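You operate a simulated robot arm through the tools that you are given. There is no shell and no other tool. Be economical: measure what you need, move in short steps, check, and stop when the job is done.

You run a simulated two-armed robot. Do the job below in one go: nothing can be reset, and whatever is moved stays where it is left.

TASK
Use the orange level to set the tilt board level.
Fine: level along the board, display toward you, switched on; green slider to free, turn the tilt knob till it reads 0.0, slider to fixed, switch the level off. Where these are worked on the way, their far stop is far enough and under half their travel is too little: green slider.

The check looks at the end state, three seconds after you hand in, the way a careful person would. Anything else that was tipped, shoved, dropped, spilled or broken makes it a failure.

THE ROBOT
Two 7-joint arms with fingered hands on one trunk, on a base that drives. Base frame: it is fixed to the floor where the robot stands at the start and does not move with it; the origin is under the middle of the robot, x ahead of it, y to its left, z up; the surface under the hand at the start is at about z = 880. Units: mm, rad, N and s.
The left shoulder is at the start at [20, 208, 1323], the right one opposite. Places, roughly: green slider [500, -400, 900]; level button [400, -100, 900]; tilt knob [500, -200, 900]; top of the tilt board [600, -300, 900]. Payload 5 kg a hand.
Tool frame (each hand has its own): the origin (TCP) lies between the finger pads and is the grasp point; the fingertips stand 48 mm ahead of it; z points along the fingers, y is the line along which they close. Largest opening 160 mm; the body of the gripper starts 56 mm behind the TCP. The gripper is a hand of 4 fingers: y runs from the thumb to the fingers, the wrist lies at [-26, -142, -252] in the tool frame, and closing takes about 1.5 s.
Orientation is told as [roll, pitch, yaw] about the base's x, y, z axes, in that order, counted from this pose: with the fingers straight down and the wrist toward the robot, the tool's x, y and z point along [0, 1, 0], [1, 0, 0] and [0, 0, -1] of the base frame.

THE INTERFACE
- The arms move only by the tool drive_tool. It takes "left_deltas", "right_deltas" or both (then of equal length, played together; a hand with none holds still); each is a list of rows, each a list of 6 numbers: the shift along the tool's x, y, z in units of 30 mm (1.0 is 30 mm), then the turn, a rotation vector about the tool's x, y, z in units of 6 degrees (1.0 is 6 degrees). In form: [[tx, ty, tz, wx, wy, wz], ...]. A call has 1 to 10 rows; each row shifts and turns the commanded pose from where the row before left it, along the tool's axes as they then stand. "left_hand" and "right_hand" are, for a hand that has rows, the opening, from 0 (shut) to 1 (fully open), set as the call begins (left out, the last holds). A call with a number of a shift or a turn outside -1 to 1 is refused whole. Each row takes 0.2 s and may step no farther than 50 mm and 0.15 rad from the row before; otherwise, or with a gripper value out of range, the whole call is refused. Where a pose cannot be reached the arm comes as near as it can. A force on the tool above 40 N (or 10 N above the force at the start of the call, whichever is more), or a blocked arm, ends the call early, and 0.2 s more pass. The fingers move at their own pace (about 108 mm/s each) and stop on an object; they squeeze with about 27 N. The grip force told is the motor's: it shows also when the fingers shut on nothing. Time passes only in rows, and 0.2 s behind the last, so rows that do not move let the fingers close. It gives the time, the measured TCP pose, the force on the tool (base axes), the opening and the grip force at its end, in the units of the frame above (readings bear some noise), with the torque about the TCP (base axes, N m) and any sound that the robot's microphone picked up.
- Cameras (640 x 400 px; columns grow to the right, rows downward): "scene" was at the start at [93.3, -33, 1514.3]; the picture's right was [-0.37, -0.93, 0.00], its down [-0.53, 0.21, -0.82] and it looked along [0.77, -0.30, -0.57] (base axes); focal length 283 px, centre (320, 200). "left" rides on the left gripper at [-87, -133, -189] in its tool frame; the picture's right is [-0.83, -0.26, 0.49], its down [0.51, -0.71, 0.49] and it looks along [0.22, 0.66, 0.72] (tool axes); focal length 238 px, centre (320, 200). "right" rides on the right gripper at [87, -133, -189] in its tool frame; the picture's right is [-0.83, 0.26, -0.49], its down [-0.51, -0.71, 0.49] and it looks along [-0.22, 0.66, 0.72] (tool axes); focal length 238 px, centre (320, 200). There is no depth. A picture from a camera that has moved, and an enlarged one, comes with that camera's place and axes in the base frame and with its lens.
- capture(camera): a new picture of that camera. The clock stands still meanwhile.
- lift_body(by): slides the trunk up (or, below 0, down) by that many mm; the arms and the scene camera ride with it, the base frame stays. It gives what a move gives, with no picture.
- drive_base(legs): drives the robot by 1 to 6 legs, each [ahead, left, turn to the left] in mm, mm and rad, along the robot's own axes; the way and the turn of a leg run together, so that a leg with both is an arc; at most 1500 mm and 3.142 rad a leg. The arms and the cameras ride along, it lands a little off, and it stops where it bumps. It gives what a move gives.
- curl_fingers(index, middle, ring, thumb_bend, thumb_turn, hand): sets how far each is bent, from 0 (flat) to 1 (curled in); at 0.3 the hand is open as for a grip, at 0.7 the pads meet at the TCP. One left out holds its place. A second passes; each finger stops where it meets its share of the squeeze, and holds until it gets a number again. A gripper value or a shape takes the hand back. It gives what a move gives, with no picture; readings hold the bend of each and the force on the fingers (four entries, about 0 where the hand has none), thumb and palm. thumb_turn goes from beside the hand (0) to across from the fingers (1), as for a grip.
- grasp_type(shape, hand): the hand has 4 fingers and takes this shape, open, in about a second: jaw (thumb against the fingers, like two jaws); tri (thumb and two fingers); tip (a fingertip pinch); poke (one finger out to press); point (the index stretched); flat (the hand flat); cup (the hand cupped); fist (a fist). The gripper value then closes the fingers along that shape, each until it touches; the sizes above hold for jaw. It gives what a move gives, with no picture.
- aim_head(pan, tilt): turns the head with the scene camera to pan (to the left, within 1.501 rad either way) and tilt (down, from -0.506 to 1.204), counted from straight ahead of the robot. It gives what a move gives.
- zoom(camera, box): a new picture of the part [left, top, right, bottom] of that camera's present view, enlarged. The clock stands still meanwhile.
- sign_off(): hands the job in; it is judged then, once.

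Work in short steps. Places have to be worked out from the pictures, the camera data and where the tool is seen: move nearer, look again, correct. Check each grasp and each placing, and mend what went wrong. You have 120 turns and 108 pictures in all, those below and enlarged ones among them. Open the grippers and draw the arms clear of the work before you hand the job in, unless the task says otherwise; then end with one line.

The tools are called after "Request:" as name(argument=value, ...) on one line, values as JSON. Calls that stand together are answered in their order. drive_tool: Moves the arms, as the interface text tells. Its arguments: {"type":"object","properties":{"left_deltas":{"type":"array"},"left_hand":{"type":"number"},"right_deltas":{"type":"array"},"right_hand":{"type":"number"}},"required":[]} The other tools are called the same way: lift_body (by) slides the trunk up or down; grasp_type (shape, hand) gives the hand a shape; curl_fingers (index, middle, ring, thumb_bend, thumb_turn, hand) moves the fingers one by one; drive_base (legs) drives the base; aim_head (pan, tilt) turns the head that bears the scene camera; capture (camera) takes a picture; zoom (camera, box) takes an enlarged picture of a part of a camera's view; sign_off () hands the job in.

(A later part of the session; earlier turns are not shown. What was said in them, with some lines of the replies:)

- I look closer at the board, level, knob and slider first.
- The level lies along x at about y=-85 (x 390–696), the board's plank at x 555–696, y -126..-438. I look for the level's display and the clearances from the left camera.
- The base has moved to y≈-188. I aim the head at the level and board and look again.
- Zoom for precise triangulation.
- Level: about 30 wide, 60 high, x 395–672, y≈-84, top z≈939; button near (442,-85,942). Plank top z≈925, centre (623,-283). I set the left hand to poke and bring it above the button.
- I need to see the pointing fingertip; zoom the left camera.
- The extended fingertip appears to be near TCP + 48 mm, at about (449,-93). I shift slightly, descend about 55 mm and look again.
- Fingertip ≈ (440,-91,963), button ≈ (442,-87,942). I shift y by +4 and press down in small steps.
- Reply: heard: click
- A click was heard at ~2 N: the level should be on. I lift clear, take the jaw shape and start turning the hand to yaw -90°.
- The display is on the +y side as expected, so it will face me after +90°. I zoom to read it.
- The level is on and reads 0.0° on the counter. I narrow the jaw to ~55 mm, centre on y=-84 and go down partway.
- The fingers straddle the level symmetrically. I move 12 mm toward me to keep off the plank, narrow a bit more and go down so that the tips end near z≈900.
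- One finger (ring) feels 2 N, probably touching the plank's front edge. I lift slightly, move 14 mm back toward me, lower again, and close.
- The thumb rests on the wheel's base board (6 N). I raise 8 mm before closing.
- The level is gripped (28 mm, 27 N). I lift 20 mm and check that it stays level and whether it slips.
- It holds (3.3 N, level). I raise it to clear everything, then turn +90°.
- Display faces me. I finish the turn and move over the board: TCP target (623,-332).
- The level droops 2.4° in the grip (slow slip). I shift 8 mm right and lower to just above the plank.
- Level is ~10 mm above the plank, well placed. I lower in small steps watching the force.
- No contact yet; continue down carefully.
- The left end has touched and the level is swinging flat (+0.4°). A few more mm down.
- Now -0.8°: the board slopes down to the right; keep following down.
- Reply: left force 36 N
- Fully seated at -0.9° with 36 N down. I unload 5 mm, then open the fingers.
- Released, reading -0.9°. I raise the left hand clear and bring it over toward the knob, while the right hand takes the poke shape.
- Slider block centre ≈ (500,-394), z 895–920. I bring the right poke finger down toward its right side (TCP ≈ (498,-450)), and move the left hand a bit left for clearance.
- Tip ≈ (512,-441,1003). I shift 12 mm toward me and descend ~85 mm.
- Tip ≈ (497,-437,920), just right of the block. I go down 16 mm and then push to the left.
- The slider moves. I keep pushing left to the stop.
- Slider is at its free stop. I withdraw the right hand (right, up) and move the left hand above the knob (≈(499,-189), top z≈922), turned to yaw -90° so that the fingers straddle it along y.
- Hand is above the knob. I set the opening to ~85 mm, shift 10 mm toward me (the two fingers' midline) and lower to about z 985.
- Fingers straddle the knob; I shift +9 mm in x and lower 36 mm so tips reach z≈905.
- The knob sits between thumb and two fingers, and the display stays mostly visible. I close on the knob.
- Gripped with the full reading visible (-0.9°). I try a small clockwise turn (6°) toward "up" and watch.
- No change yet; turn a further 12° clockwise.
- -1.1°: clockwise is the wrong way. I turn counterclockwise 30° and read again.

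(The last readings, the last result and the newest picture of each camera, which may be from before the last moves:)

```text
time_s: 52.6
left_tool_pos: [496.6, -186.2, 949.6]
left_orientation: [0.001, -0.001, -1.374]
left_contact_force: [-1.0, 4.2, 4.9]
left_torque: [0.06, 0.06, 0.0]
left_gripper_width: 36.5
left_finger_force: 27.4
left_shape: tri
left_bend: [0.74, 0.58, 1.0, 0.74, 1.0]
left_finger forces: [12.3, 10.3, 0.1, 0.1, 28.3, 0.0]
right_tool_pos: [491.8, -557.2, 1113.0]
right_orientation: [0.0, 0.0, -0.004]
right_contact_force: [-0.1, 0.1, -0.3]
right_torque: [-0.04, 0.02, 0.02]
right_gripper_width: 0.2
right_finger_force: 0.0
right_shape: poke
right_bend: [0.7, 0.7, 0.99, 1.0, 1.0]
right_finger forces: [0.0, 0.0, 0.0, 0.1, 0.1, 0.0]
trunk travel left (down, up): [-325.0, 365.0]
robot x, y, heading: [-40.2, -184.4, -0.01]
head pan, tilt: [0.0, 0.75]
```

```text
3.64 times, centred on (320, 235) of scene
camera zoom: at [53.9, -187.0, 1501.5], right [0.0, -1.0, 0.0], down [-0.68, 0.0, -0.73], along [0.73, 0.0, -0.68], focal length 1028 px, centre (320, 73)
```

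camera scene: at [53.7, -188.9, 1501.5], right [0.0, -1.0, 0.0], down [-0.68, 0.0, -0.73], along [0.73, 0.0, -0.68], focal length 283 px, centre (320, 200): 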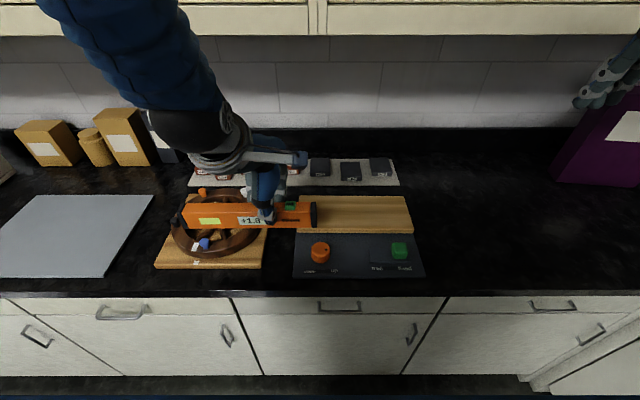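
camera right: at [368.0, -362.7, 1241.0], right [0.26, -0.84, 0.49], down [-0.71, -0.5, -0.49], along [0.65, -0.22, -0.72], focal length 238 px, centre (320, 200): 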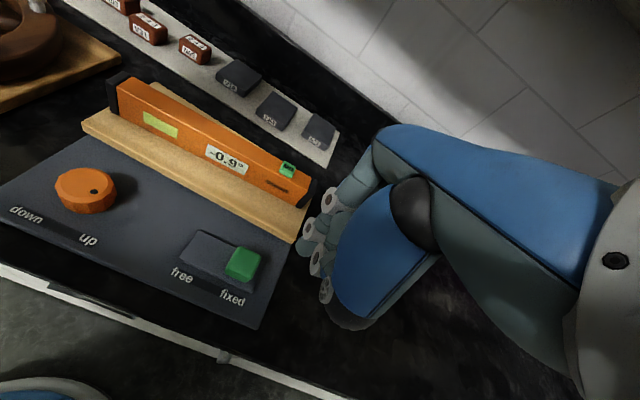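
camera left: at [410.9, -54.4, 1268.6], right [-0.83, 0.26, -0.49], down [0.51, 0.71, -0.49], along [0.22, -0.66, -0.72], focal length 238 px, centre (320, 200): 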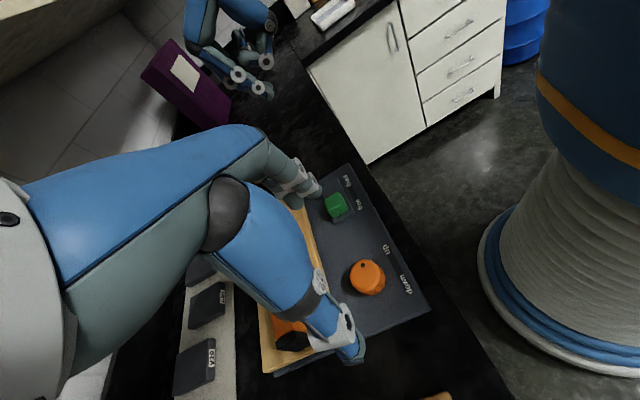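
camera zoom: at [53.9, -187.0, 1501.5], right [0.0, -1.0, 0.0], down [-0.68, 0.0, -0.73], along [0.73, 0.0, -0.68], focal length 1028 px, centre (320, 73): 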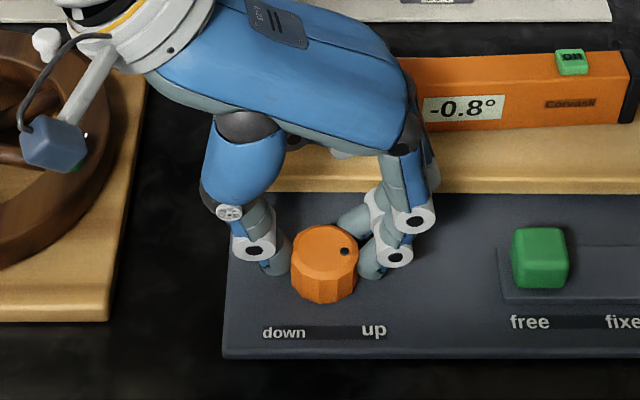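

-0.8°, going the right way. Continue 36° counterclockwise.

Request:
drive_tool(left_deltas=[[0, 0, 0, 0, 0, -0.7], [0, 0, 0, 0, 0, -0.7], [0, 0, 0, 0, 0, -0.7], [0, 0, 0, 0, 0, -0.7], [0, 0, 0, 0, 0, -0.7], [0, 0, 0, 0, 0, -0.7], [0, 0, 0, 0, 0, -0.7], [0, 0, 0, 0, 0, -0.7], [0, 0, 0, 0, 0, 0]])

Request:
zoom(camera="scene", box=[240, 180, 400, 290])

```text
time_s: 54.6
left_tool_pos: [495.5, -186.6, 951.8]
left_orientation: [0.0, -0.001, -0.787]
left_contact_force: [-14.8, 11.5, 5.4]
left_torque: [0.65, 0.75, -0.14]
left_gripper_width: 36.1
left_finger_force: 27.0
left_shape: tri
left_bend: [0.74, 0.6, 1.0, 0.74, 1.0]
left_finger forces: [8.3, 6.2, 0.0, 0.0, 33.8, 0.1]
right_tool_pos: [490.0, -557.1, 1114.8]
right_orientation: [-0.003, -0.002, -0.004]
right_contact_force: [0.3, 0.4, 1.4]
right_torque: [-0.05, 0.0, -0.01]
right_gripper_width: 0.0
right_finger_force: 0.0
right_shape: poke
right_bend: [0.7, 0.7, 0.99, 1.0, 1.0]
right_finger forces: [0.0, 0.1, 0.0, 0.1, 0.0, 0.0]
trunk travel left (down, up): [-325.0, 365.0]
robot x, y, heading: [-37.6, -186.4, -0.002]
head pan, tilt: [0.0, 0.75]
```

```text
3.64 times, centred on (320, 235) of scene
camera zoom: at [52.4, -186.5, 1501.6], right [0.0, -1.0, 0.0], down [-0.68, 0.0, -0.73], along [0.73, 0.0, -0.68], focal length 1028 px, centre (320, 73)
```

zoom: 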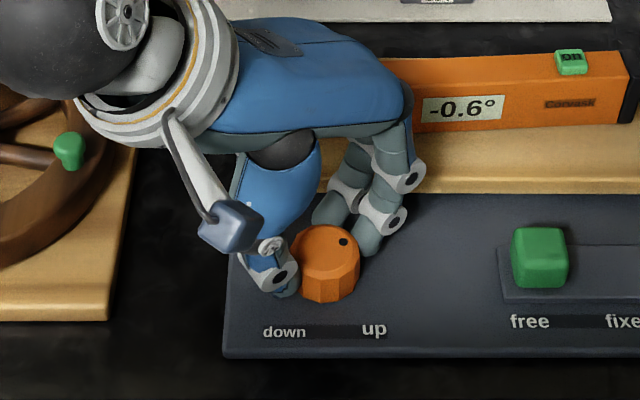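

-0.6°. The thumb is loaded more than the fingers, so I shift 3 mm toward the thumb side and turn 30° more.

Request:
drive_tool(left_deltas=[[0, -0.1, 0, 0, 0, 0], [0, 0, 0, 0, 0, -0.7], [0, 0, 0, 0, 0, -0.7], [0, 0, 0, 0, 0, -0.7], [0, 0, 0, 0, 0, -0.7], [0, 0, 0, 0, 0, -0.7], [0, 0, 0, 0, 0, -0.7], [0, 0, 0, 0, 0, -0.7], [0, 0, 0, 0, 0, 0]])

Request:
zoom(camera="scene", box=[240, 180, 400, 290])

```text
time_s: 56.6
left_tool_pos: [492.4, -185.3, 951.4]
left_orientation: [0.0, 0.0, -0.274]
left_contact_force: [-18.3, 1.6, 3.4]
left_torque: [0.18, 0.88, -0.13]
left_gripper_width: 36.2
left_finger_force: 27.1
left_shape: tri
left_bend: [0.74, 0.6, 1.0, 0.74, 1.0]
left_finger forces: [8.2, 6.2, 0.1, 0.1, 33.4, 0.0]
right_tool_pos: [490.5, -557.0, 1114.4]
right_orientation: [0.001, -0.002, -0.004]
right_contact_force: [0.0, 0.1, -0.6]
right_torque: [-0.04, 0.0, 0.0]
right_gripper_width: 0.0
right_finger_force: 0.0
right_shape: poke
right_bend: [0.7, 0.7, 0.99, 1.0, 1.0]
right_finger forces: [0.0, 0.1, 0.1, 0.1, 0.1, 0.0]
trunk travel left (down, up): [-325.0, 365.0]
robot x, y, heading: [-40.2, -186.9, -0.01]
head pan, tilt: [0.0, 0.75]
```

```text
3.64 times, centred on (320, 235) of scene
camera zoom: at [52.1, -187.2, 1501.6], right [0.0, -1.0, 0.0], down [-0.68, 0.0, -0.73], along [0.73, 0.0, -0.68], focal length 1028 px, centre (320, 73)
```

zoom: 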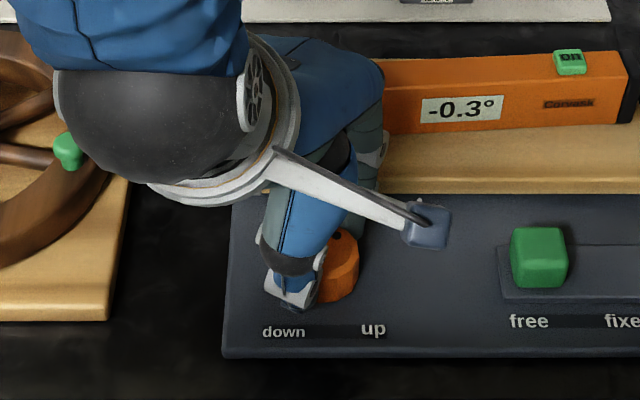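

-0.3°. Continue with another small recentring and ~30°.

Request:
drive_tool(left_deltas=[[0, -0.12, 0, 0, 0, 0], [0, 0, 0, 0, 0, -0.7], [0, 0, 0, 0, 0, -0.7], [0, 0, 0, 0, 0, -0.7], [0, 0, 0, 0, 0, -0.7], [0, 0, 0, 0, 0, -0.7], [0, 0, 0, 0, 0, -0.5], [0, 0, 0, 0, 0, 0]])

Request:
zoom(camera="scene", box=[240, 180, 400, 290])

```text
time_s: 58.4
left_tool_pos: [490.1, -185.1, 950.5]
left_orientation: [0.0, -0.001, 0.143]
left_contact_force: [-14.6, -1.9, -4.4]
left_torque: [-0.1, 0.62, -0.13]
left_gripper_width: 36.1
left_finger_force: 27.0
left_shape: tri
left_bend: [0.74, 0.6, 1.0, 0.74, 1.0]
left_finger forces: [8.2, 7.3, 0.1, 0.0, 29.3, 0.1]
right_tool_pos: [491.4, -559.3, 1113.4]
right_orientation: [0.001, 0.0, -0.004]
right_contact_force: [0.1, 0.8, 0.2]
right_torque: [0.0, 0.01, 0.01]
right_gripper_width: 0.0
right_finger_force: 0.1
right_shape: poke
right_bend: [0.7, 0.7, 0.99, 1.0, 1.0]
right_finger forces: [0.0, 0.0, 0.0, 0.0, 0.0, 0.0]
trunk travel left (down, up): [-325.0, 365.0]
robot x, y, heading: [-35.2, -184.7, -0.001]
head pan, tilt: [0.0, 0.75]
```

```text
3.64 times, centred on (320, 235) of scene
camera zoom: at [53.1, -188.1, 1501.5], right [0.0, -1.0, 0.0], down [-0.68, 0.0, -0.73], along [0.73, 0.0, -0.68], focal length 1028 px, centre (320, 73)
```

zoom: 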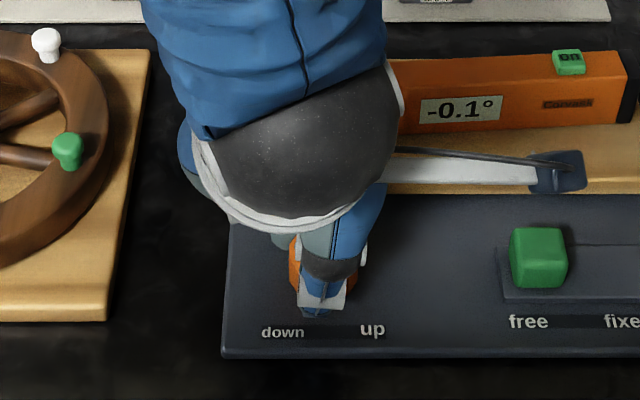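

-0.1°. About 12° more.

Request:
drive_tool(left_deltas=[[0, 0, 0, 0, 0, -0.5], [0, 0, 0, 0, 0, -0.5], [0, 0, 0, 0, 0, -0.5], [0, 0, 0, 0, 0, -0.4], [0, 0, 0, 0, 0, 0]])

Request:
zoom(camera="scene", box=[240, 180, 400, 290])

```text
time_s: 59.6
left_tool_pos: [488.0, -184.4, 951.3]
left_orientation: [0.0, 0.0, 0.344]
left_contact_force: [-17.9, -5.4, 1.8]
left_torque: [-0.29, 0.86, -0.14]
left_gripper_width: 35.4
left_finger_force: 27.2
left_shape: tri
left_bend: [0.74, 0.61, 1.0, 0.74, 1.0]
left_finger forces: [7.4, 7.4, 0.1, 0.1, 33.0, 0.0]
right_tool_pos: [490.6, -558.4, 1113.2]
right_orientation: [0.0, 0.0, -0.003]
right_contact_force: [1.2, 0.2, 0.3]
right_torque: [-0.01, 0.03, 0.02]
right_gripper_width: 0.0
right_finger_force: 0.1
right_shape: poke
right_bend: [0.7, 0.7, 0.99, 1.0, 1.0]
right_finger forces: [0.0, 0.1, 0.0, 0.0, 0.0, 0.0]
trunk travel left (down, up): [-325.0, 365.0]
robot x, y, heading: [-42.7, -187.4, 0.0]
head pan, tilt: [0.0, 0.75]
```

```text
3.64 times, centred on (320, 235) of scene
camera zoom: at [52.5, -188.3, 1501.6], right [0.0, -1.0, 0.0], down [-0.68, 0.0, -0.73], along [0.73, 0.0, -0.68], focal length 1028 px, centre (320, 73)
```

zoom: 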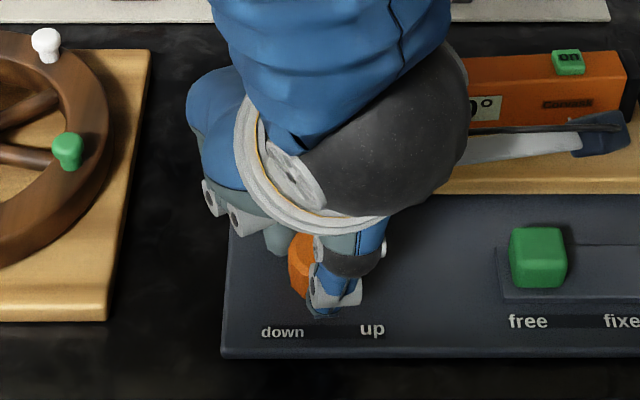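

The last digit is 0. I open the hand and lift straight up, then read.

Request:
drive_tool(left_hand=0.48, left_deltas=[[0, 0, 0, 0, 0, 0], [0, 0, 0, 0, 0, 0], [0, 0, 0, 0, 0, 0], [0, 0, -0.5, 0, 0, 0], [0, 0, -1, 0, 0, 0], [0, 0, -1, 0, 0, 0], [0, 0, -1, 0, 0, 0], [0, 0, -1, 0, 0, 0]])

Request:
drive_tool(left_deltas=[[0, 0, 0, 0, 0, 1], [0.5, 0, 0, 0, 0, 1], [0.9, 0, 0, 0, 0, 1], [0.9, 0, 0, 0, 0, 0.3], [0.9, 0, 0, 0, 0, 0]])

Request:
zoom(camera="scene", box=[240, 150, 440, 290])

```text
time_s: 61.4
left_tool_pos: [490.0, -184.2, 1085.1]
left_orientation: [0.001, 0.002, 0.343]
left_contact_force: [0.2, -0.1, -0.3]
left_torque: [-0.06, -0.04, -0.01]
left_gripper_width: 76.4
left_finger_force: 0.0
left_shape: tri
left_bend: [0.74, 0.46, 0.99, 0.71, 1.0]
left_finger forces: [0.1, 0.1, 0.0, 0.0, 0.1, 0.0]
right_tool_pos: [491.7, -559.1, 1113.3]
right_orientation: [0.0, 0.001, -0.003]
right_contact_force: [0.5, 1.1, 0.1]
right_torque: [0.01, -0.04, 0.01]
right_gripper_width: 0.0
right_finger_force: 0.1
right_shape: poke
right_bend: [0.7, 0.7, 0.99, 1.0, 1.0]
right_finger forces: [0.0, 0.1, 0.0, 0.1, 0.0, 0.1]
trunk travel left (down, up): [-325.0, 365.0]
robot x, y, heading: [-38.8, -185.4, -0.003]
head pan, tilt: [0.0, 0.75]
```

```text
time_s: 62.6
left_tool_pos: [481.6, -89.9, 1086.3]
left_orientation: [0.0, -0.001, -0.004]
left_contact_force: [0.2, 0.5, 0.0]
left_torque: [-0.09, -0.01, -0.03]
left_gripper_width: 76.2
left_finger_force: 0.1
left_shape: tri
left_bend: [0.74, 0.46, 0.99, 0.71, 1.0]
left_finger forces: [0.0, 0.1, 0.1, 0.0, 0.0, 0.1]
right_tool_pos: [490.2, -557.7, 1114.7]
right_orientation: [-0.001, 0.001, -0.003]
right_contact_force: [-0.5, 1.1, 0.6]
right_torque: [-0.09, 0.03, 0.0]
right_gripper_width: 0.0
right_finger_force: 0.0
right_shape: poke
right_bend: [0.7, 0.7, 0.99, 1.0, 1.0]
right_finger forces: [0.0, 0.0, 0.1, 0.0, 0.0, 0.0]
trunk travel left (down, up): [-325.0, 365.0]
robot x, y, heading: [-41.3, -186.6, -0.003]
head pan, tilt: [0.0, 0.75]
```

```text
2.86 times, centred on (340, 220) of scene
camera zoom: at [53.9, -186.8, 1501.5], right [0.0, -1.0, 0.0], down [-0.68, 0.0, -0.73], along [0.73, 0.0, -0.68], focal length 808 px, centre (263, 143)
```

zoom: 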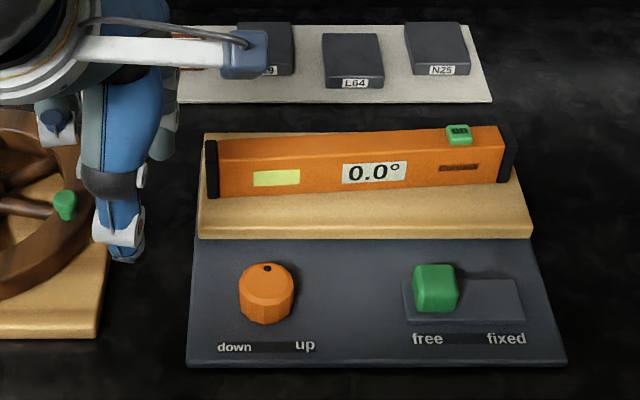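

It reads 0.0° with hands off. Now slider to fixed: I use the left hand in poke, index leading to -y, starting left of the block (block now y≈-343); right hand moves farther away.

Request:
grasp_type(shape="poke", hand="left")

Request:
drive_tool(left_deltas=[[-0.8, 0.05, 0, 0, 0, 0], [-0.8, 0.05, 0, 0, 0, 0], [-0.8, 0.05, 0, 0, 0, 0], [-0.8, 0.05, 0, 0, 0, 0], [-0.8, 0.05, 0, 0, 0, 0], [-0.8, 0.05, 0, 0, 0, 0], [-0.8, 0.05, 0.5, 0, 0, 0], [-0.75, 0.05, 0.8, 0, 0, 0], [0, 0, 0.8, 0, 0, 0], [0, 0, 0.8, 0, 0, 0]], right_deltas=[[-0.5, 0, 0, 0, 0, 0], [-0.5, 0, 0, 0, 0, 0], [-0.5, 0, 0, 0, 0, 0], [-0.5, 0, 0, 0, 0, 0], [-0.5, 0, 0, 0, 0, 0], [-0.5, 0, 0, 0, 0, 0], [0, 0, 0, 0, 0, 0], [0, 0, 0, 0, 0, 0], [0, 0, 0, 0, 0, 0], [0, 0, 0, 0, 0, 0]])

Request:
zoom(camera="scene", box=[300, 180, 460, 290])

Request:
zoom(camera="left", box=[260, 140, 500, 330])

```text
time_s: 63.5
left_tool_pos: [482.8, -90.8, 1085.5]
left_orientation: [-0.001, 0.003, -0.003]
left_contact_force: [-0.3, -0.5, 0.5]
left_torque: [-0.01, 0.0, 0.03]
left_gripper_width: 0.0
left_finger_force: 0.2
left_shape: poke
left_bend: [0.7, 0.7, 0.99, 1.0, 1.0]
left_finger forces: [0.0, 0.1, 0.0, 0.0, 0.0, 0.0]
right_tool_pos: [490.5, -558.3, 1113.2]
right_orientation: [-0.002, 0.0, -0.004]
right_contact_force: [0.4, 0.6, -0.8]
right_torque: [-0.01, -0.01, 0.01]
right_gripper_width: 0.0
right_finger_force: 0.0
right_shape: poke
right_bend: [0.7, 0.7, 0.99, 1.0, 1.0]
right_finger forces: [0.0, 0.1, 0.0, 0.0, 0.0, 0.0]
trunk travel left (down, up): [-325.0, 365.0]
robot x, y, heading: [-40.2, -190.2, -0.003]
head pan, tilt: [0.0, 0.75]
```

```text
time_s: 65.7
left_tool_pos: [495.6, -281.8, 997.5]
left_orientation: [0.003, 0.001, -0.002]
left_contact_force: [0.2, 0.1, -0.3]
left_torque: [0.03, 0.06, 0.01]
left_gripper_width: 0.0
left_finger_force: 0.1
left_shape: poke
left_bend: [0.7, 0.7, 0.99, 1.0, 1.0]
left_finger forces: [0.0, 0.1, 0.0, 0.0, 0.0, 0.0]
right_tool_pos: [491.3, -649.0, 1110.6]
right_orientation: [0.0, 0.0, -0.003]
right_contact_force: [0.7, 0.5, -0.3]
right_torque: [0.04, 0.04, 0.0]
right_gripper_width: 0.1
right_finger_force: 0.0
right_shape: poke
right_bend: [0.7, 0.7, 0.99, 1.0, 1.0]
right_finger forces: [0.0, 0.0, 0.0, 0.0, 0.1, 0.0]
trunk travel left (down, up): [-325.0, 365.0]
robot x, y, heading: [-37.3, -186.8, -0.004]
head pan, tilt: [0.0, 0.75]
```

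```text
3.64 times, centred on (380, 235) of scene
camera zoom: at [54.8, -188.6, 1501.4], right [0.0, -1.0, 0.0], down [-0.68, 0.0, -0.73], along [0.73, 0.0, -0.68], focal length 1028 px, centre (102, 73)
```

zoom: 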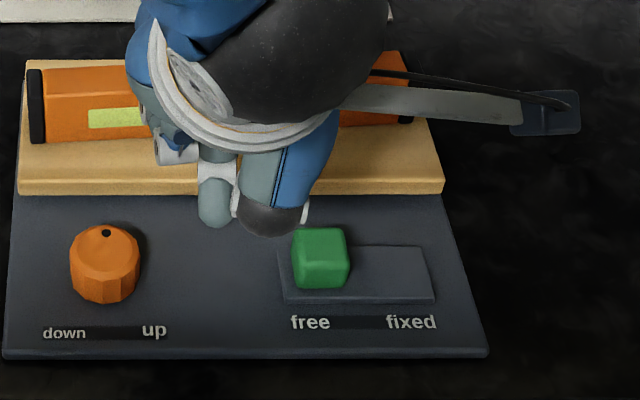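

```text
2.11 times, centred on (380, 235) of left
camera zoom: at [362.1, -368.2, 1187.1], right [-0.26, -0.83, -0.49], down [-0.71, 0.51, -0.49], along [0.66, 0.22, -0.72], focal length 502 px, centre (194, 126)
```

zoom: 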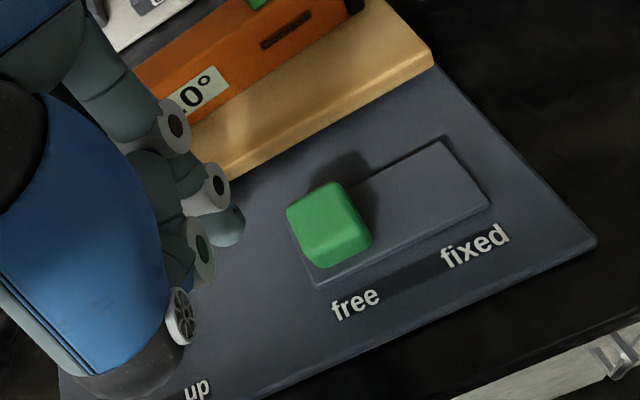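

Index tip ≈ (501,-296), left of the block's face (≈-323). I lower 44 mm and begin pushing right.

Request:
drive_tool(left_deltas=[[0, -0.1, 0.7, 0, 0, 0], [0, 0, 0.77, 0, 0, 0], [-0.3, 0, 0, 0, 0, 0], [-0.3, 0, 0, 0, 0, 0], [-0.3, 0, 0, 0, 0, 0]])

Request:
zoom(camera="left", box=[260, 140, 500, 330])

```text
time_s: 66.9
left_tool_pos: [491.0, -308.6, 954.2]
left_orientation: [0.0, 0.0, -0.001]
left_contact_force: [-0.9, 0.8, -0.2]
left_torque: [0.04, -0.02, 0.05]
left_gripper_width: 0.0
left_finger_force: 0.1
left_shape: poke
left_bend: [0.7, 0.7, 0.99, 1.0, 1.0]
left_finger forces: [0.5, 0.0, 0.0, 0.0, 0.0, 0.1]
right_tool_pos: [491.8, -647.6, 1112.2]
right_orientation: [-0.002, -0.002, -0.004]
right_contact_force: [-0.4, -0.4, 0.0]
right_torque: [0.0, 0.01, 0.01]
right_gripper_width: 0.0
right_finger_force: 0.1
right_shape: poke
right_bend: [0.7, 0.7, 0.99, 1.0, 1.0]
right_finger forces: [0.1, 0.1, 0.0, 0.0, 0.0, 0.0]
trunk travel left (down, up): [-325.0, 365.0]
robot x, y, heading: [-43.6, -187.6, -0.002]
head pan, tilt: [0.0, 0.75]
```

```text
2.11 times, centred on (380, 235) of left
camera zoom: at [357.3, -394.7, 1144.2], right [-0.26, -0.83, -0.49], down [-0.71, 0.51, -0.49], along [0.66, 0.22, -0.72], focal length 502 px, centre (194, 126)
```

zoom: 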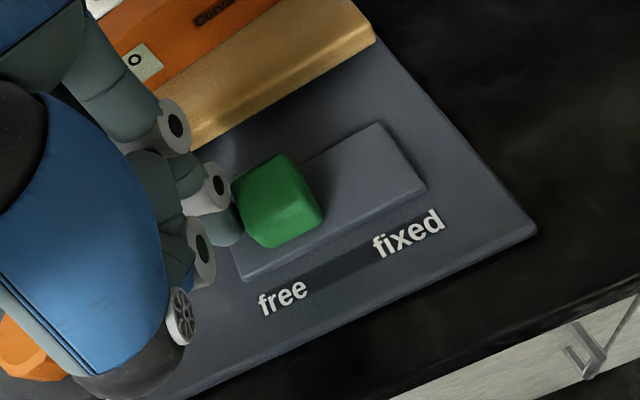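

In contact and moving; push on to the fixed stop.

Request:
drive_tool(left_deltas=[[-0.3, 0, 0, 0, 0, 0], [-0.3, 0, 0, 0, 0, 0], [-0.3, 0, 0, 0, 0, 0], [-0.3, 0, 0, 0, 0, 0], [-0.15, 0, 0, 0, 0, 0], [-0.15, 0, 0, 0, 0, 0]])

Request:
zoom(camera="left", box=[260, 140, 500, 330])

```text
time_s: 68.3
left_tool_pos: [491.1, -347.8, 954.1]
left_orientation: [0.001, -0.001, 0.0]
left_contact_force: [-2.4, 16.0, 1.2]
left_torque: [0.39, 0.06, 0.0]
left_gripper_width: 0.0
left_finger_force: 0.1
left_shape: poke
left_bend: [0.7, 0.7, 0.99, 1.0, 1.0]
left_finger forces: [16.3, 0.0, 0.0, 0.0, 0.1, 0.0]
right_tool_pos: [492.0, -645.5, 1111.8]
right_orientation: [0.0, -0.001, -0.001]
right_contact_force: [0.7, 0.0, 0.9]
right_torque: [-0.03, 0.01, -0.02]
right_gripper_width: 0.2
right_finger_force: 0.1
right_shape: poke
right_bend: [0.7, 0.7, 0.99, 1.0, 1.0]
right_finger forces: [0.0, 0.1, 0.0, 0.1, 0.0, 0.0]
trunk travel left (down, up): [-325.0, 365.0]
robot x, y, heading: [-37.8, -188.4, -0.003]
head pan, tilt: [0.0, 0.75]
```

```text
2.11 times, centred on (380, 235) of left
camera zoom: at [358.4, -435.7, 1143.6], right [-0.26, -0.83, -0.49], down [-0.71, 0.51, -0.49], along [0.66, 0.22, -0.72], focal length 502 px, centre (194, 126)
```

zoom: 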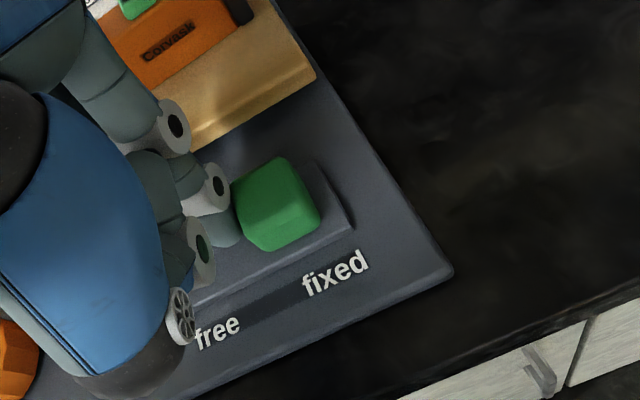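

At the fixed stop (16 N). I back off, rise, and move over the level's button (≈(624,-374,984)).

Request:
drive_tool(left_deltas=[[0.4, 0, 0, 0, 0, 0], [0.2, 0, -0.5, 0, 0, 0], [0, 0, -1, 0, 0, 0], [0, 0, -1, 0, 0, 0], [0, 0, -1, 0, 0, 0], [0, 0, -0.8, 0, 0, 0], [-0.2, 0.9, 0, 0, 0, 0], [-0.3, 0.9, 0, 0, 0, 0], [-0.3, 0.9, 0, 0, 0, 0], [0, 0.9, 0, 0, 0, 0]])

Request:
zoom(camera="scene", box=[260, 150, 440, 290])

Request:
zoom(camera="left", box=[230, 150, 430, 340])

```text
time_s: 70.5
left_tool_pos: [600.0, -357.5, 1082.2]
left_orientation: [0.0, 0.001, -0.002]
left_contact_force: [0.4, 0.0, -0.6]
left_torque: [-0.04, 0.03, 0.0]
left_gripper_width: 0.0
left_finger_force: 0.0
left_shape: poke
left_bend: [0.7, 0.7, 0.99, 1.0, 1.0]
left_finger forces: [0.1, 0.0, 0.0, 0.1, 0.0, 0.1]
right_tool_pos: [491.0, -647.6, 1110.0]
right_orientation: [0.0, 0.001, -0.005]
right_contact_force: [0.9, 0.1, -0.3]
right_torque: [-0.05, 0.07, -0.01]
right_gripper_width: 0.0
right_finger_force: 0.2
right_shape: poke
right_bend: [0.7, 0.7, 0.99, 1.0, 1.0]
right_finger forces: [0.0, 0.0, 0.1, 0.0, 0.0, 0.0]
trunk travel left (down, up): [-325.0, 365.0]
robot x, y, heading: [-40.2, -186.5, 0.001]
head pan, tilt: [0.0, 0.75]
```

```text
2.86 times, centred on (350, 220) of scene
camera zoom: at [55.4, -187.4, 1501.4], right [0.0, -1.0, 0.0], down [-0.68, 0.0, -0.73], along [0.73, 0.0, -0.68], focal length 808 px, centre (234, 143)
```

zoom: 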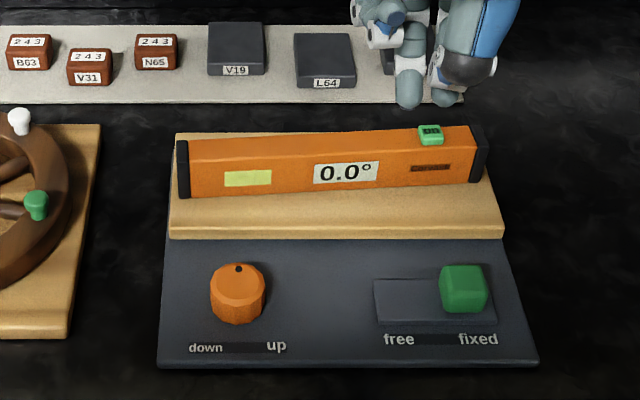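

```text
2.11 times, centred on (330, 245) of left
camera zoom: at [467.6, -444.5, 1272.4], right [-0.26, -0.83, -0.49], down [-0.71, 0.51, -0.49], along [0.66, 0.22, -0.72], focal length 502 px, centre (299, 105)
```

zoom: 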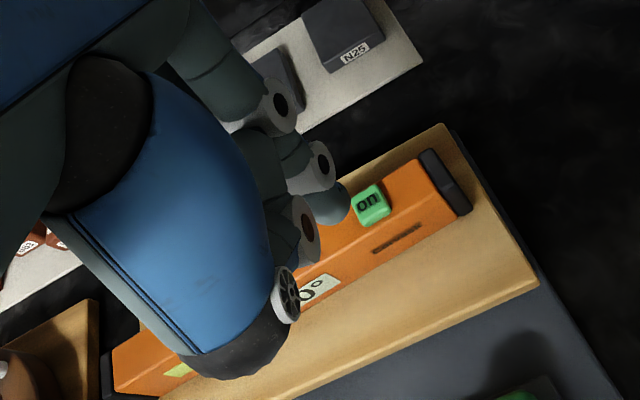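

Still 0.0°, slider at fixed. The middle finger hangs as low as the index, so I curl it in before pressing, then look.

Request:
curl_fingers(hand="left", index=0.7, middle=1.0, ring=1.0)

Request:
drive_tool(left_deltas=[[-0.15, 0.6, 0.5, 0, 0, 0], [0, 0, 0.5, 0, 0, 0]])

Request:
zoom(camera="scene", box=[320, 130, 440, 240])

Request:
zoom(camera="left", box=[230, 150, 430, 340])

```text
time_s: 71.5
left_tool_pos: [599.7, -358.4, 1083.5]
left_orientation: [0.0, -0.001, -0.003]
left_contact_force: [0.4, -0.4, -0.9]
left_torque: [0.02, 0.01, 0.01]
left_gripper_width: 58.2
left_finger_force: 0.1
left_shape: fingers
left_bend: [0.7, 0.79, 1.0, 1.0, 1.0]
left_finger forces: [0.1, 0.0, 0.0, 0.0, 0.1, 0.0]
right_tool_pos: [491.7, -648.2, 1110.7]
right_orientation: [0.002, -0.001, -0.003]
right_contact_force: [-0.1, 1.0, 0.2]
right_torque: [0.01, 0.02, 0.01]
right_gripper_width: 0.0
right_finger_force: 0.1
right_shape: poke
right_bend: [0.7, 0.7, 0.99, 1.0, 1.0]
right_finger forces: [0.0, 0.1, 0.0, 0.0, 0.1, 0.1]
trunk travel left (down, up): [-325.0, 365.0]
robot x, y, heading: [-39.9, -184.6, -0.002]
head pan, tilt: [0.0, 0.75]
```

```text
time_s: 72.1
left_tool_pos: [616.5, -363.2, 1053.3]
left_orientation: [0.002, 0.0, -0.004]
left_contact_force: [-0.8, 0.7, 0.3]
left_torque: [0.0, -0.03, 0.01]
left_gripper_width: 58.4
left_finger_force: 0.1
left_shape: fingers
left_bend: [0.7, 0.79, 1.0, 1.0, 1.0]
left_finger forces: [0.0, 0.0, 0.0, 0.1, 0.0, 0.1]
right_tool_pos: [489.5, -648.0, 1110.8]
right_orientation: [0.0, 0.0, -0.002]
right_contact_force: [0.1, 0.3, 0.7]
right_torque: [-0.02, -0.05, 0.01]
right_gripper_width: 0.3
right_finger_force: 0.0
right_shape: poke
right_bend: [0.7, 0.7, 0.99, 1.0, 1.0]
right_finger forces: [0.1, 0.0, 0.0, 0.0, 0.1, 0.0]
trunk travel left (down, up): [-325.0, 365.0]
robot x, y, heading: [-37.5, -183.7, -0.004]
head pan, tilt: [0.0, 0.75]
```

```text
3.64 times, centred on (380, 185) of scene
camera zoom: at [53.3, -187.7, 1501.6], right [0.0, -1.0, 0.0], down [-0.68, 0.0, -0.73], along [0.73, 0.0, -0.68], focal length 1028 px, centre (102, 254)
```

zoom: 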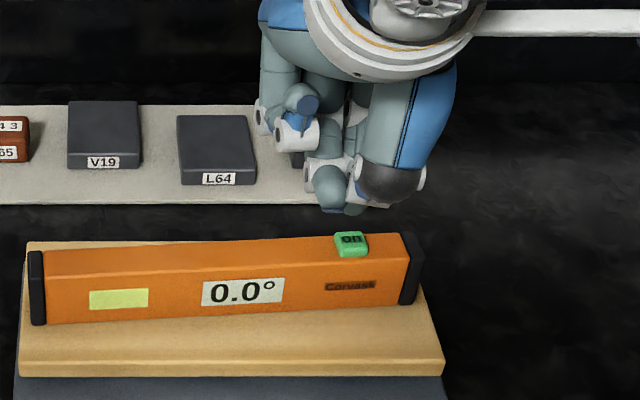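

```text
2.11 times, centred on (330, 245) of left
camera zoom: at [483.2, -448.8, 1243.0], right [-0.26, -0.83, -0.49], down [-0.71, 0.51, -0.49], along [0.66, 0.22, -0.72], focal length 502 px, centre (299, 105)
```

zoom: 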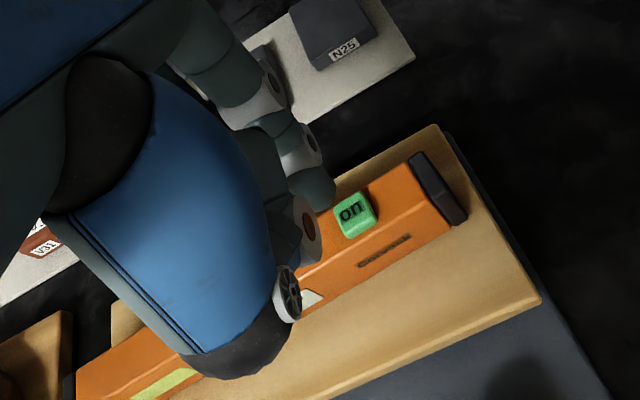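

The index tip is now at ≈(632,-371), so I need -8 in x, -6 in y. I shift, lower 8 mm, and look closely at which finger is lowest.

Request:
drive_tool(left_deltas=[[-0.2, -0.27, 0.27, 0, 0, 0]])

Request:
zoom(camera="scene", box=[375, 160, 425, 205])

Request:
zoom(camera="left", box=[300, 180, 380, 260])

```text
time_s: 72.5
left_tool_pos: [607.0, -368.3, 1045.3]
left_orientation: [0.002, 0.001, -0.002]
left_contact_force: [-0.6, 0.0, 0.0]
left_torque: [0.06, 0.04, -0.01]
left_gripper_width: 58.2
left_finger_force: 0.1
left_shape: fingers
left_bend: [0.7, 0.79, 1.0, 1.0, 1.0]
left_finger forces: [0.0, 0.1, 0.1, 0.0, 0.0, 0.1]
right_tool_pos: [490.5, -648.8, 1110.8]
right_orientation: [0.001, -0.001, -0.002]
right_contact_force: [-0.3, -0.7, -0.4]
right_torque: [0.04, -0.07, 0.01]
right_gripper_width: 0.2
right_finger_force: 0.0
right_shape: poke
right_bend: [0.7, 0.7, 0.99, 1.0, 1.0]
right_finger forces: [0.0, 0.0, 0.0, 0.0, 0.1, 0.1]
trunk travel left (down, up): [-325.0, 365.0]
robot x, y, heading: [-41.5, -186.2, -0.003]
head pan, tilt: [0.0, 0.75]
```

```text
8.89 times, centred on (400, 182) of scene
camera zoom: at [54.0, -188.6, 1501.5], right [0.0, -1.0, 0.0], down [-0.68, 0.0, -0.73], along [0.73, 0.0, -0.68], focal length 2512 px, centre (-391, 356)
```

zoom: 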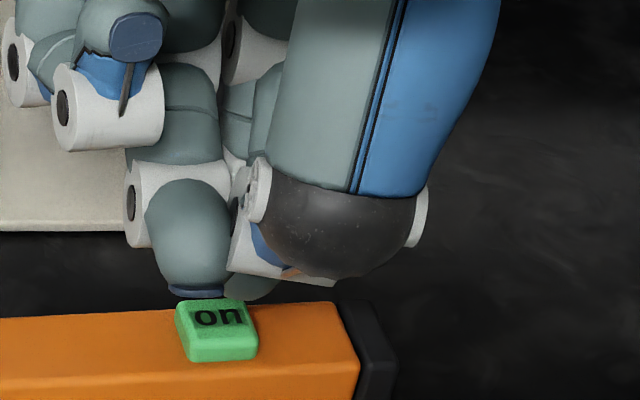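

```text
5.00 times, centred on (340, 220) of left
camera zoom: at [475.1, -455.9, 1234.1], right [-0.26, -0.83, -0.49], down [-0.71, 0.51, -0.49], along [0.66, 0.22, -0.72], focal length 1192 px, centre (220, 100)
```

zoom: 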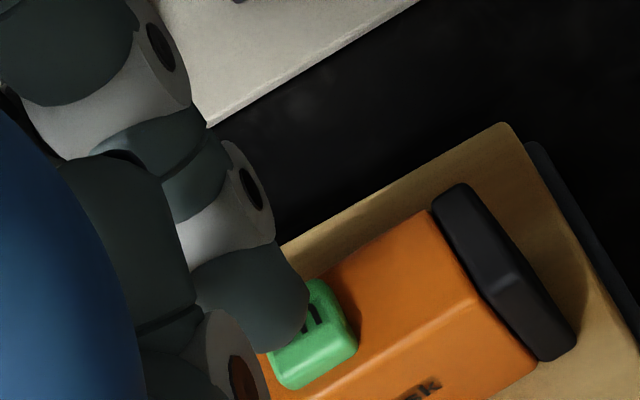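

The index is lowest, tip ≈(626,-381,997); the curled middle is higher. I nudge +4 in y and press down gently.

Request:
drive_tool(left_deltas=[[0.12, -0.05, 0.2, 0, 0, 0], [0, 0, 0.1, 0, 0, 0], [0, 0, 0.07, 0, 0, 0], [0, 0, 0.07, 0, 0, 0]])

```text
time_s: 73.5
left_tool_pos: [607.7, -366.7, 1031.3]
left_orientation: [0.001, 0.001, -0.001]
left_contact_force: [-0.6, 0.5, 0.1]
left_torque: [0.02, 0.02, -0.01]
left_gripper_width: 58.1
left_finger_force: 0.0
left_shape: fingers
left_bend: [0.7, 0.79, 1.0, 1.0, 1.0]
left_finger forces: [0.1, 0.0, 0.1, 0.0, 0.1, 0.0]
right_tool_pos: [490.6, -647.6, 1111.3]
right_orientation: [-0.001, 0.001, -0.002]
right_contact_force: [0.1, -0.3, 0.8]
right_torque: [0.0, 0.04, -0.02]
right_gripper_width: 0.3
right_finger_force: 0.1
right_shape: poke
right_bend: [0.7, 0.7, 0.99, 1.0, 1.0]
right_finger forces: [0.1, 0.0, 0.0, 0.1, 0.0, 0.1]
trunk travel left (down, up): [-325.0, 365.0]
robot x, y, heading: [-38.3, -186.1, -0.004]
head pan, tilt: [0.0, 0.75]
```

No contact yet; I look once more before the last millimetres.

Request:
zoom(camera="scene", box=[375, 160, 425, 205])

Request:
zoom(camera="left", box=[300, 180, 380, 260])

```text
8.89 times, centred on (400, 182) of scene
camera zoom: at [54.1, -188.0, 1501.5], right [0.0, -1.0, 0.0], down [-0.68, 0.0, -0.73], along [0.73, 0.0, -0.68], focal length 2512 px, centre (-391, 356)
```

zoom: 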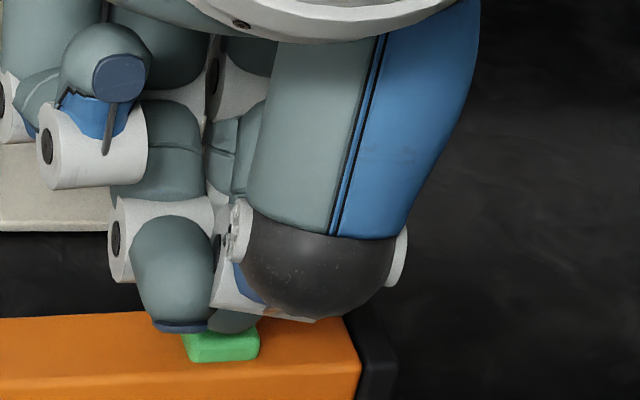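

```text
5.00 times, centred on (340, 220) of left
camera zoom: at [474.0, -452.5, 1222.1], right [-0.26, -0.83, -0.49], down [-0.71, 0.51, -0.49], along [0.66, 0.22, -0.72], focal length 1192 px, centre (220, 100)
```

zoom: 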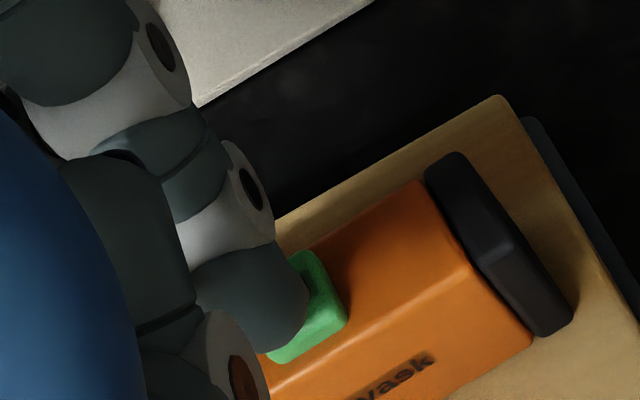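

Tip is over the button. Continue down 2 mm at a time.

Request:
drive_tool(left_deltas=[[0, 0, 0.07, 0, 0, 0], [0, 0, 0.07, 0, 0, 0]])

```text
time_s: 74.1
left_tool_pos: [606.4, -366.2, 1029.8]
left_orientation: [0.001, -0.001, -0.004]
left_contact_force: [0.2, -0.3, 1.5]
left_torque: [-0.05, -0.02, 0.01]
left_gripper_width: 57.9
left_finger_force: 0.6
left_shape: fingers
left_bend: [0.7, 0.79, 1.0, 1.0, 1.0]
left_finger forces: [1.4, 0.1, 0.0, 0.1, 0.1, 0.0]
right_tool_pos: [490.3, -647.8, 1111.3]
right_orientation: [0.0, 0.0, -0.002]
right_contact_force: [-0.1, 0.2, 0.3]
right_torque: [0.01, 0.01, -0.01]
right_gripper_width: 0.0
right_finger_force: 0.0
right_shape: poke
right_bend: [0.7, 0.7, 0.99, 1.0, 1.0]
right_finger forces: [0.0, 0.1, 0.0, 0.1, 0.0, 0.1]
trunk travel left (down, up): [-325.0, 365.0]
robot x, y, heading: [-41.5, -186.0, -0.005]
head pan, tilt: [0.0, 0.75]
heard: click
```

Click heard at 1.5 N. I lift the hand away and check the display.

Request:
drive_tool(left_deltas=[[0, 0, -0.6, 0, 0, 0], [0, 0, -1, 0, 0, 0], [0, 0, -1, 0, 0, 0], [0, -0.5, -1, 0, 0, 0], [0.8, -0.8, 0, 0, 0, 0], [0.9, -0.8, 0, 0, 0, 0], [0.9, -0.8, 0, 0, 0, 0], [0.9, 0, -0.8, 0, 0, 0], [0.9, 0, -0.8, 0, 0, 0], [0.9, 0, 0, 0, 0, 0]], right_deltas=[[0, 0, -0.5, 0, 0, 0], [0, 0, -0.5, 0, 0, 0], [0, 0, -0.5, 0, 0, 0], [0, 0, -0.5, 0, 0, 0], [0, 0, -0.5, 0, 0, 0], [0, 0, 0, 0, 0, 0], [0, 0, 0, 0, 0, 0], [0, 0, 0, 0, 0, 0], [0, 0, 0, 0, 0, 0], [0, 0, 0, 0, 0, 0]])

Request:
grasp_type(shape="jaw", hand="left")

Request:
grasp_type(shape="jaw", hand="right")

Request:
zoom(camera="scene", box=[240, 150, 440, 290])

Request:
capture(camera="scene")

```text
time_s: 76.3
left_tool_pos: [518.6, -202.5, 1184.4]
left_orientation: [0.001, 0.0, -0.003]
left_contact_force: [0.2, 0.7, 0.0]
left_torque: [-0.1, 0.01, -0.03]
left_gripper_width: 58.0
left_finger_force: 0.0
left_shape: fingers
left_bend: [0.7, 0.79, 1.0, 1.0, 1.0]
left_finger forces: [0.0, 0.0, 0.0, 0.0, 0.0, 0.1]
right_tool_pos: [496.7, -647.5, 1180.5]
right_orientation: [-0.005, -0.025, -0.003]
right_contact_force: [0.6, 1.5, 0.9]
right_torque: [-0.13, 0.04, -0.02]
right_gripper_width: 0.0
right_finger_force: 0.0
right_shape: poke
right_bend: [0.7, 0.7, 0.99, 1.0, 1.0]
right_finger forces: [0.0, 0.0, 0.0, 0.0, 0.1, 0.0]
right hand out of reach, approached as far as the arm can: row 3, 4, 5
trunk travel left (down, up): [-325.0, 365.0]
robot x, y, heading: [-34.8, -185.1, 0.0]
head pan, tilt: [0.0, 0.75]
```

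```text
time_s: 77.2
left_tool_pos: [518.6, -204.1, 1184.6]
left_orientation: [-0.001, 0.001, -0.001]
left_contact_force: [-0.4, 0.9, 0.0]
left_torque: [-0.02, 0.05, 0.01]
left_gripper_width: 159.8
left_finger_force: 0.1
left_shape: jaw
left_bend: [0.3, 0.3, 0.3, 0.3, 0.98]
left_finger forces: [0.0, 0.0, 0.1, 0.1, 0.0, 0.0]
right_tool_pos: [495.7, -648.6, 1180.0]
right_orientation: [-0.004, -0.027, -0.005]
right_contact_force: [0.6, 0.4, -0.1]
right_torque: [0.0, 0.0, -0.02]
right_gripper_width: 0.0
right_finger_force: 0.1
right_shape: poke
right_bend: [0.7, 0.7, 0.99, 1.0, 1.0]
right_finger forces: [0.0, 0.0, 0.0, 0.0, 0.0, 0.1]
trunk travel left (down, up): [-325.0, 365.0]
robot x, y, heading: [-41.1, -181.4, -0.007]
head pan, tilt: [0.0, 0.75]
```

```text
time_s: 78.1
left_tool_pos: [520.3, -203.0, 1185.7]
left_orientation: [-0.002, 0.0, -0.002]
left_contact_force: [0.1, 0.0, -0.9]
left_torque: [-0.03, 0.05, 0.0]
left_gripper_width: 160.0
left_finger_force: 0.1
left_shape: jaw
left_bend: [0.3, 0.3, 0.3, 0.3, 0.98]
left_finger forces: [0.0, 0.0, 0.1, 0.0, 0.1, 0.0]
right_tool_pos: [496.4, -648.0, 1179.3]
right_orientation: [-0.004, -0.027, -0.002]
right_contact_force: [-0.4, -0.6, -0.9]
right_torque: [0.0, 0.04, -0.01]
right_gripper_width: 159.9
right_finger_force: 0.1
right_shape: jaw
right_bend: [0.3, 0.3, 0.3, 0.3, 0.98]
right_finger forces: [0.0, 0.0, 0.1, 0.0, 0.1, 0.0]
trunk travel left (down, up): [-325.0, 365.0]
robot x, y, heading: [-41.7, -187.8, -0.006]
head pan, tilt: [0.0, 0.75]
```

```text
2.86 times, centred on (340, 220) of scene
camera zoom: at [54.1, -187.7, 1501.5], right [0.0, -1.0, 0.0], down [-0.68, 0.0, -0.73], along [0.73, 0.0, -0.68], focal length 808 px, centre (263, 143)
```

zoom: 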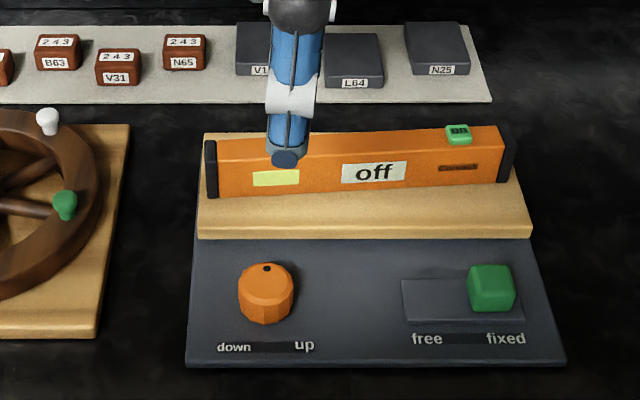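

```text
36 pictures are left
camera scene: at [54.1, -187.7, 1501.5], right [0.0, -1.0, 0.0], down [-0.68, 0.0, -0.73], along [0.73, 0.0, -0.68], focal length 283 px, centre (320, 200)
```

scene: 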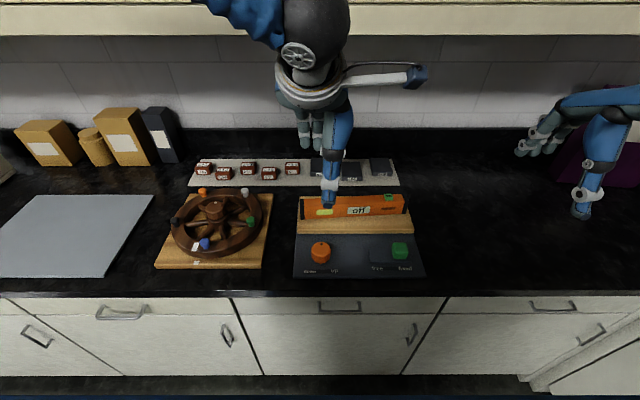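

The level shows "off", the slider is at fixed, and everything else is undisturbed. I draw the left hand further up and back.

Request:
drive_tool(left_deltas=[[0.5, -0.3, -0.6, 0, 0, 0], [0.5, -0.3, -0.6, 0, 0, 0], [0.5, 0, -0.5, 0, 0, 0], [0.5, 0, 0, 0, 0, 0], [0.5, 0, 0, 0, 0, 0]])

Request:
zoom(camera="scene", box=[160, 130, 460, 300])

```text
time_s: 79.3
left_tool_pos: [502.3, -130.6, 1235.0]
left_orientation: [0.0, -0.001, -0.004]
left_contact_force: [0.3, 1.1, 0.1]
left_torque: [-0.04, -0.04, -0.03]
left_gripper_width: 159.8
left_finger_force: 0.1
left_shape: jaw
left_bend: [0.3, 0.3, 0.3, 0.3, 0.98]
left_finger forces: [0.0, 0.0, 0.0, 0.0, 0.0, 0.0]
right_tool_pos: [495.4, -648.6, 1180.6]
right_orientation: [-0.006, -0.027, -0.003]
right_contact_force: [-0.5, 0.5, 0.2]
right_torque: [-0.05, 0.01, 0.0]
right_gripper_width: 159.8
right_finger_force: 0.0
right_shape: jaw
right_bend: [0.3, 0.3, 0.3, 0.3, 0.98]
right_finger forces: [0.0, 0.1, 0.0, 0.0, 0.0, 0.0]
trunk travel left (down, up): [-325.0, 365.0]
robot x, y, heading: [-36.6, -187.0, 0.001]
head pan, tilt: [0.0, 0.75]
```

```text
2.13 times, centred on (310, 215) of scene
camera zoom: at [54.0, -186.9, 1501.5], right [0.0, -1.0, 0.0], down [-0.68, 0.0, -0.73], along [0.73, 0.0, -0.68], focal length 603 px, centre (341, 168)
```

zoom: 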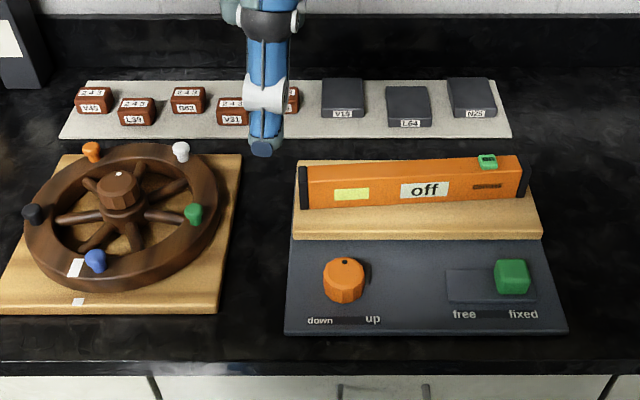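

All is in the wanted end state and both arms are clear, so I hand in.

Request:
sign_off()

```text
The job is handed in.
```

The tilt board is set level: the orange level lies along it with its display toward me. It read 0.0° after I moved the green slider back to fixed, and then I switched it off.
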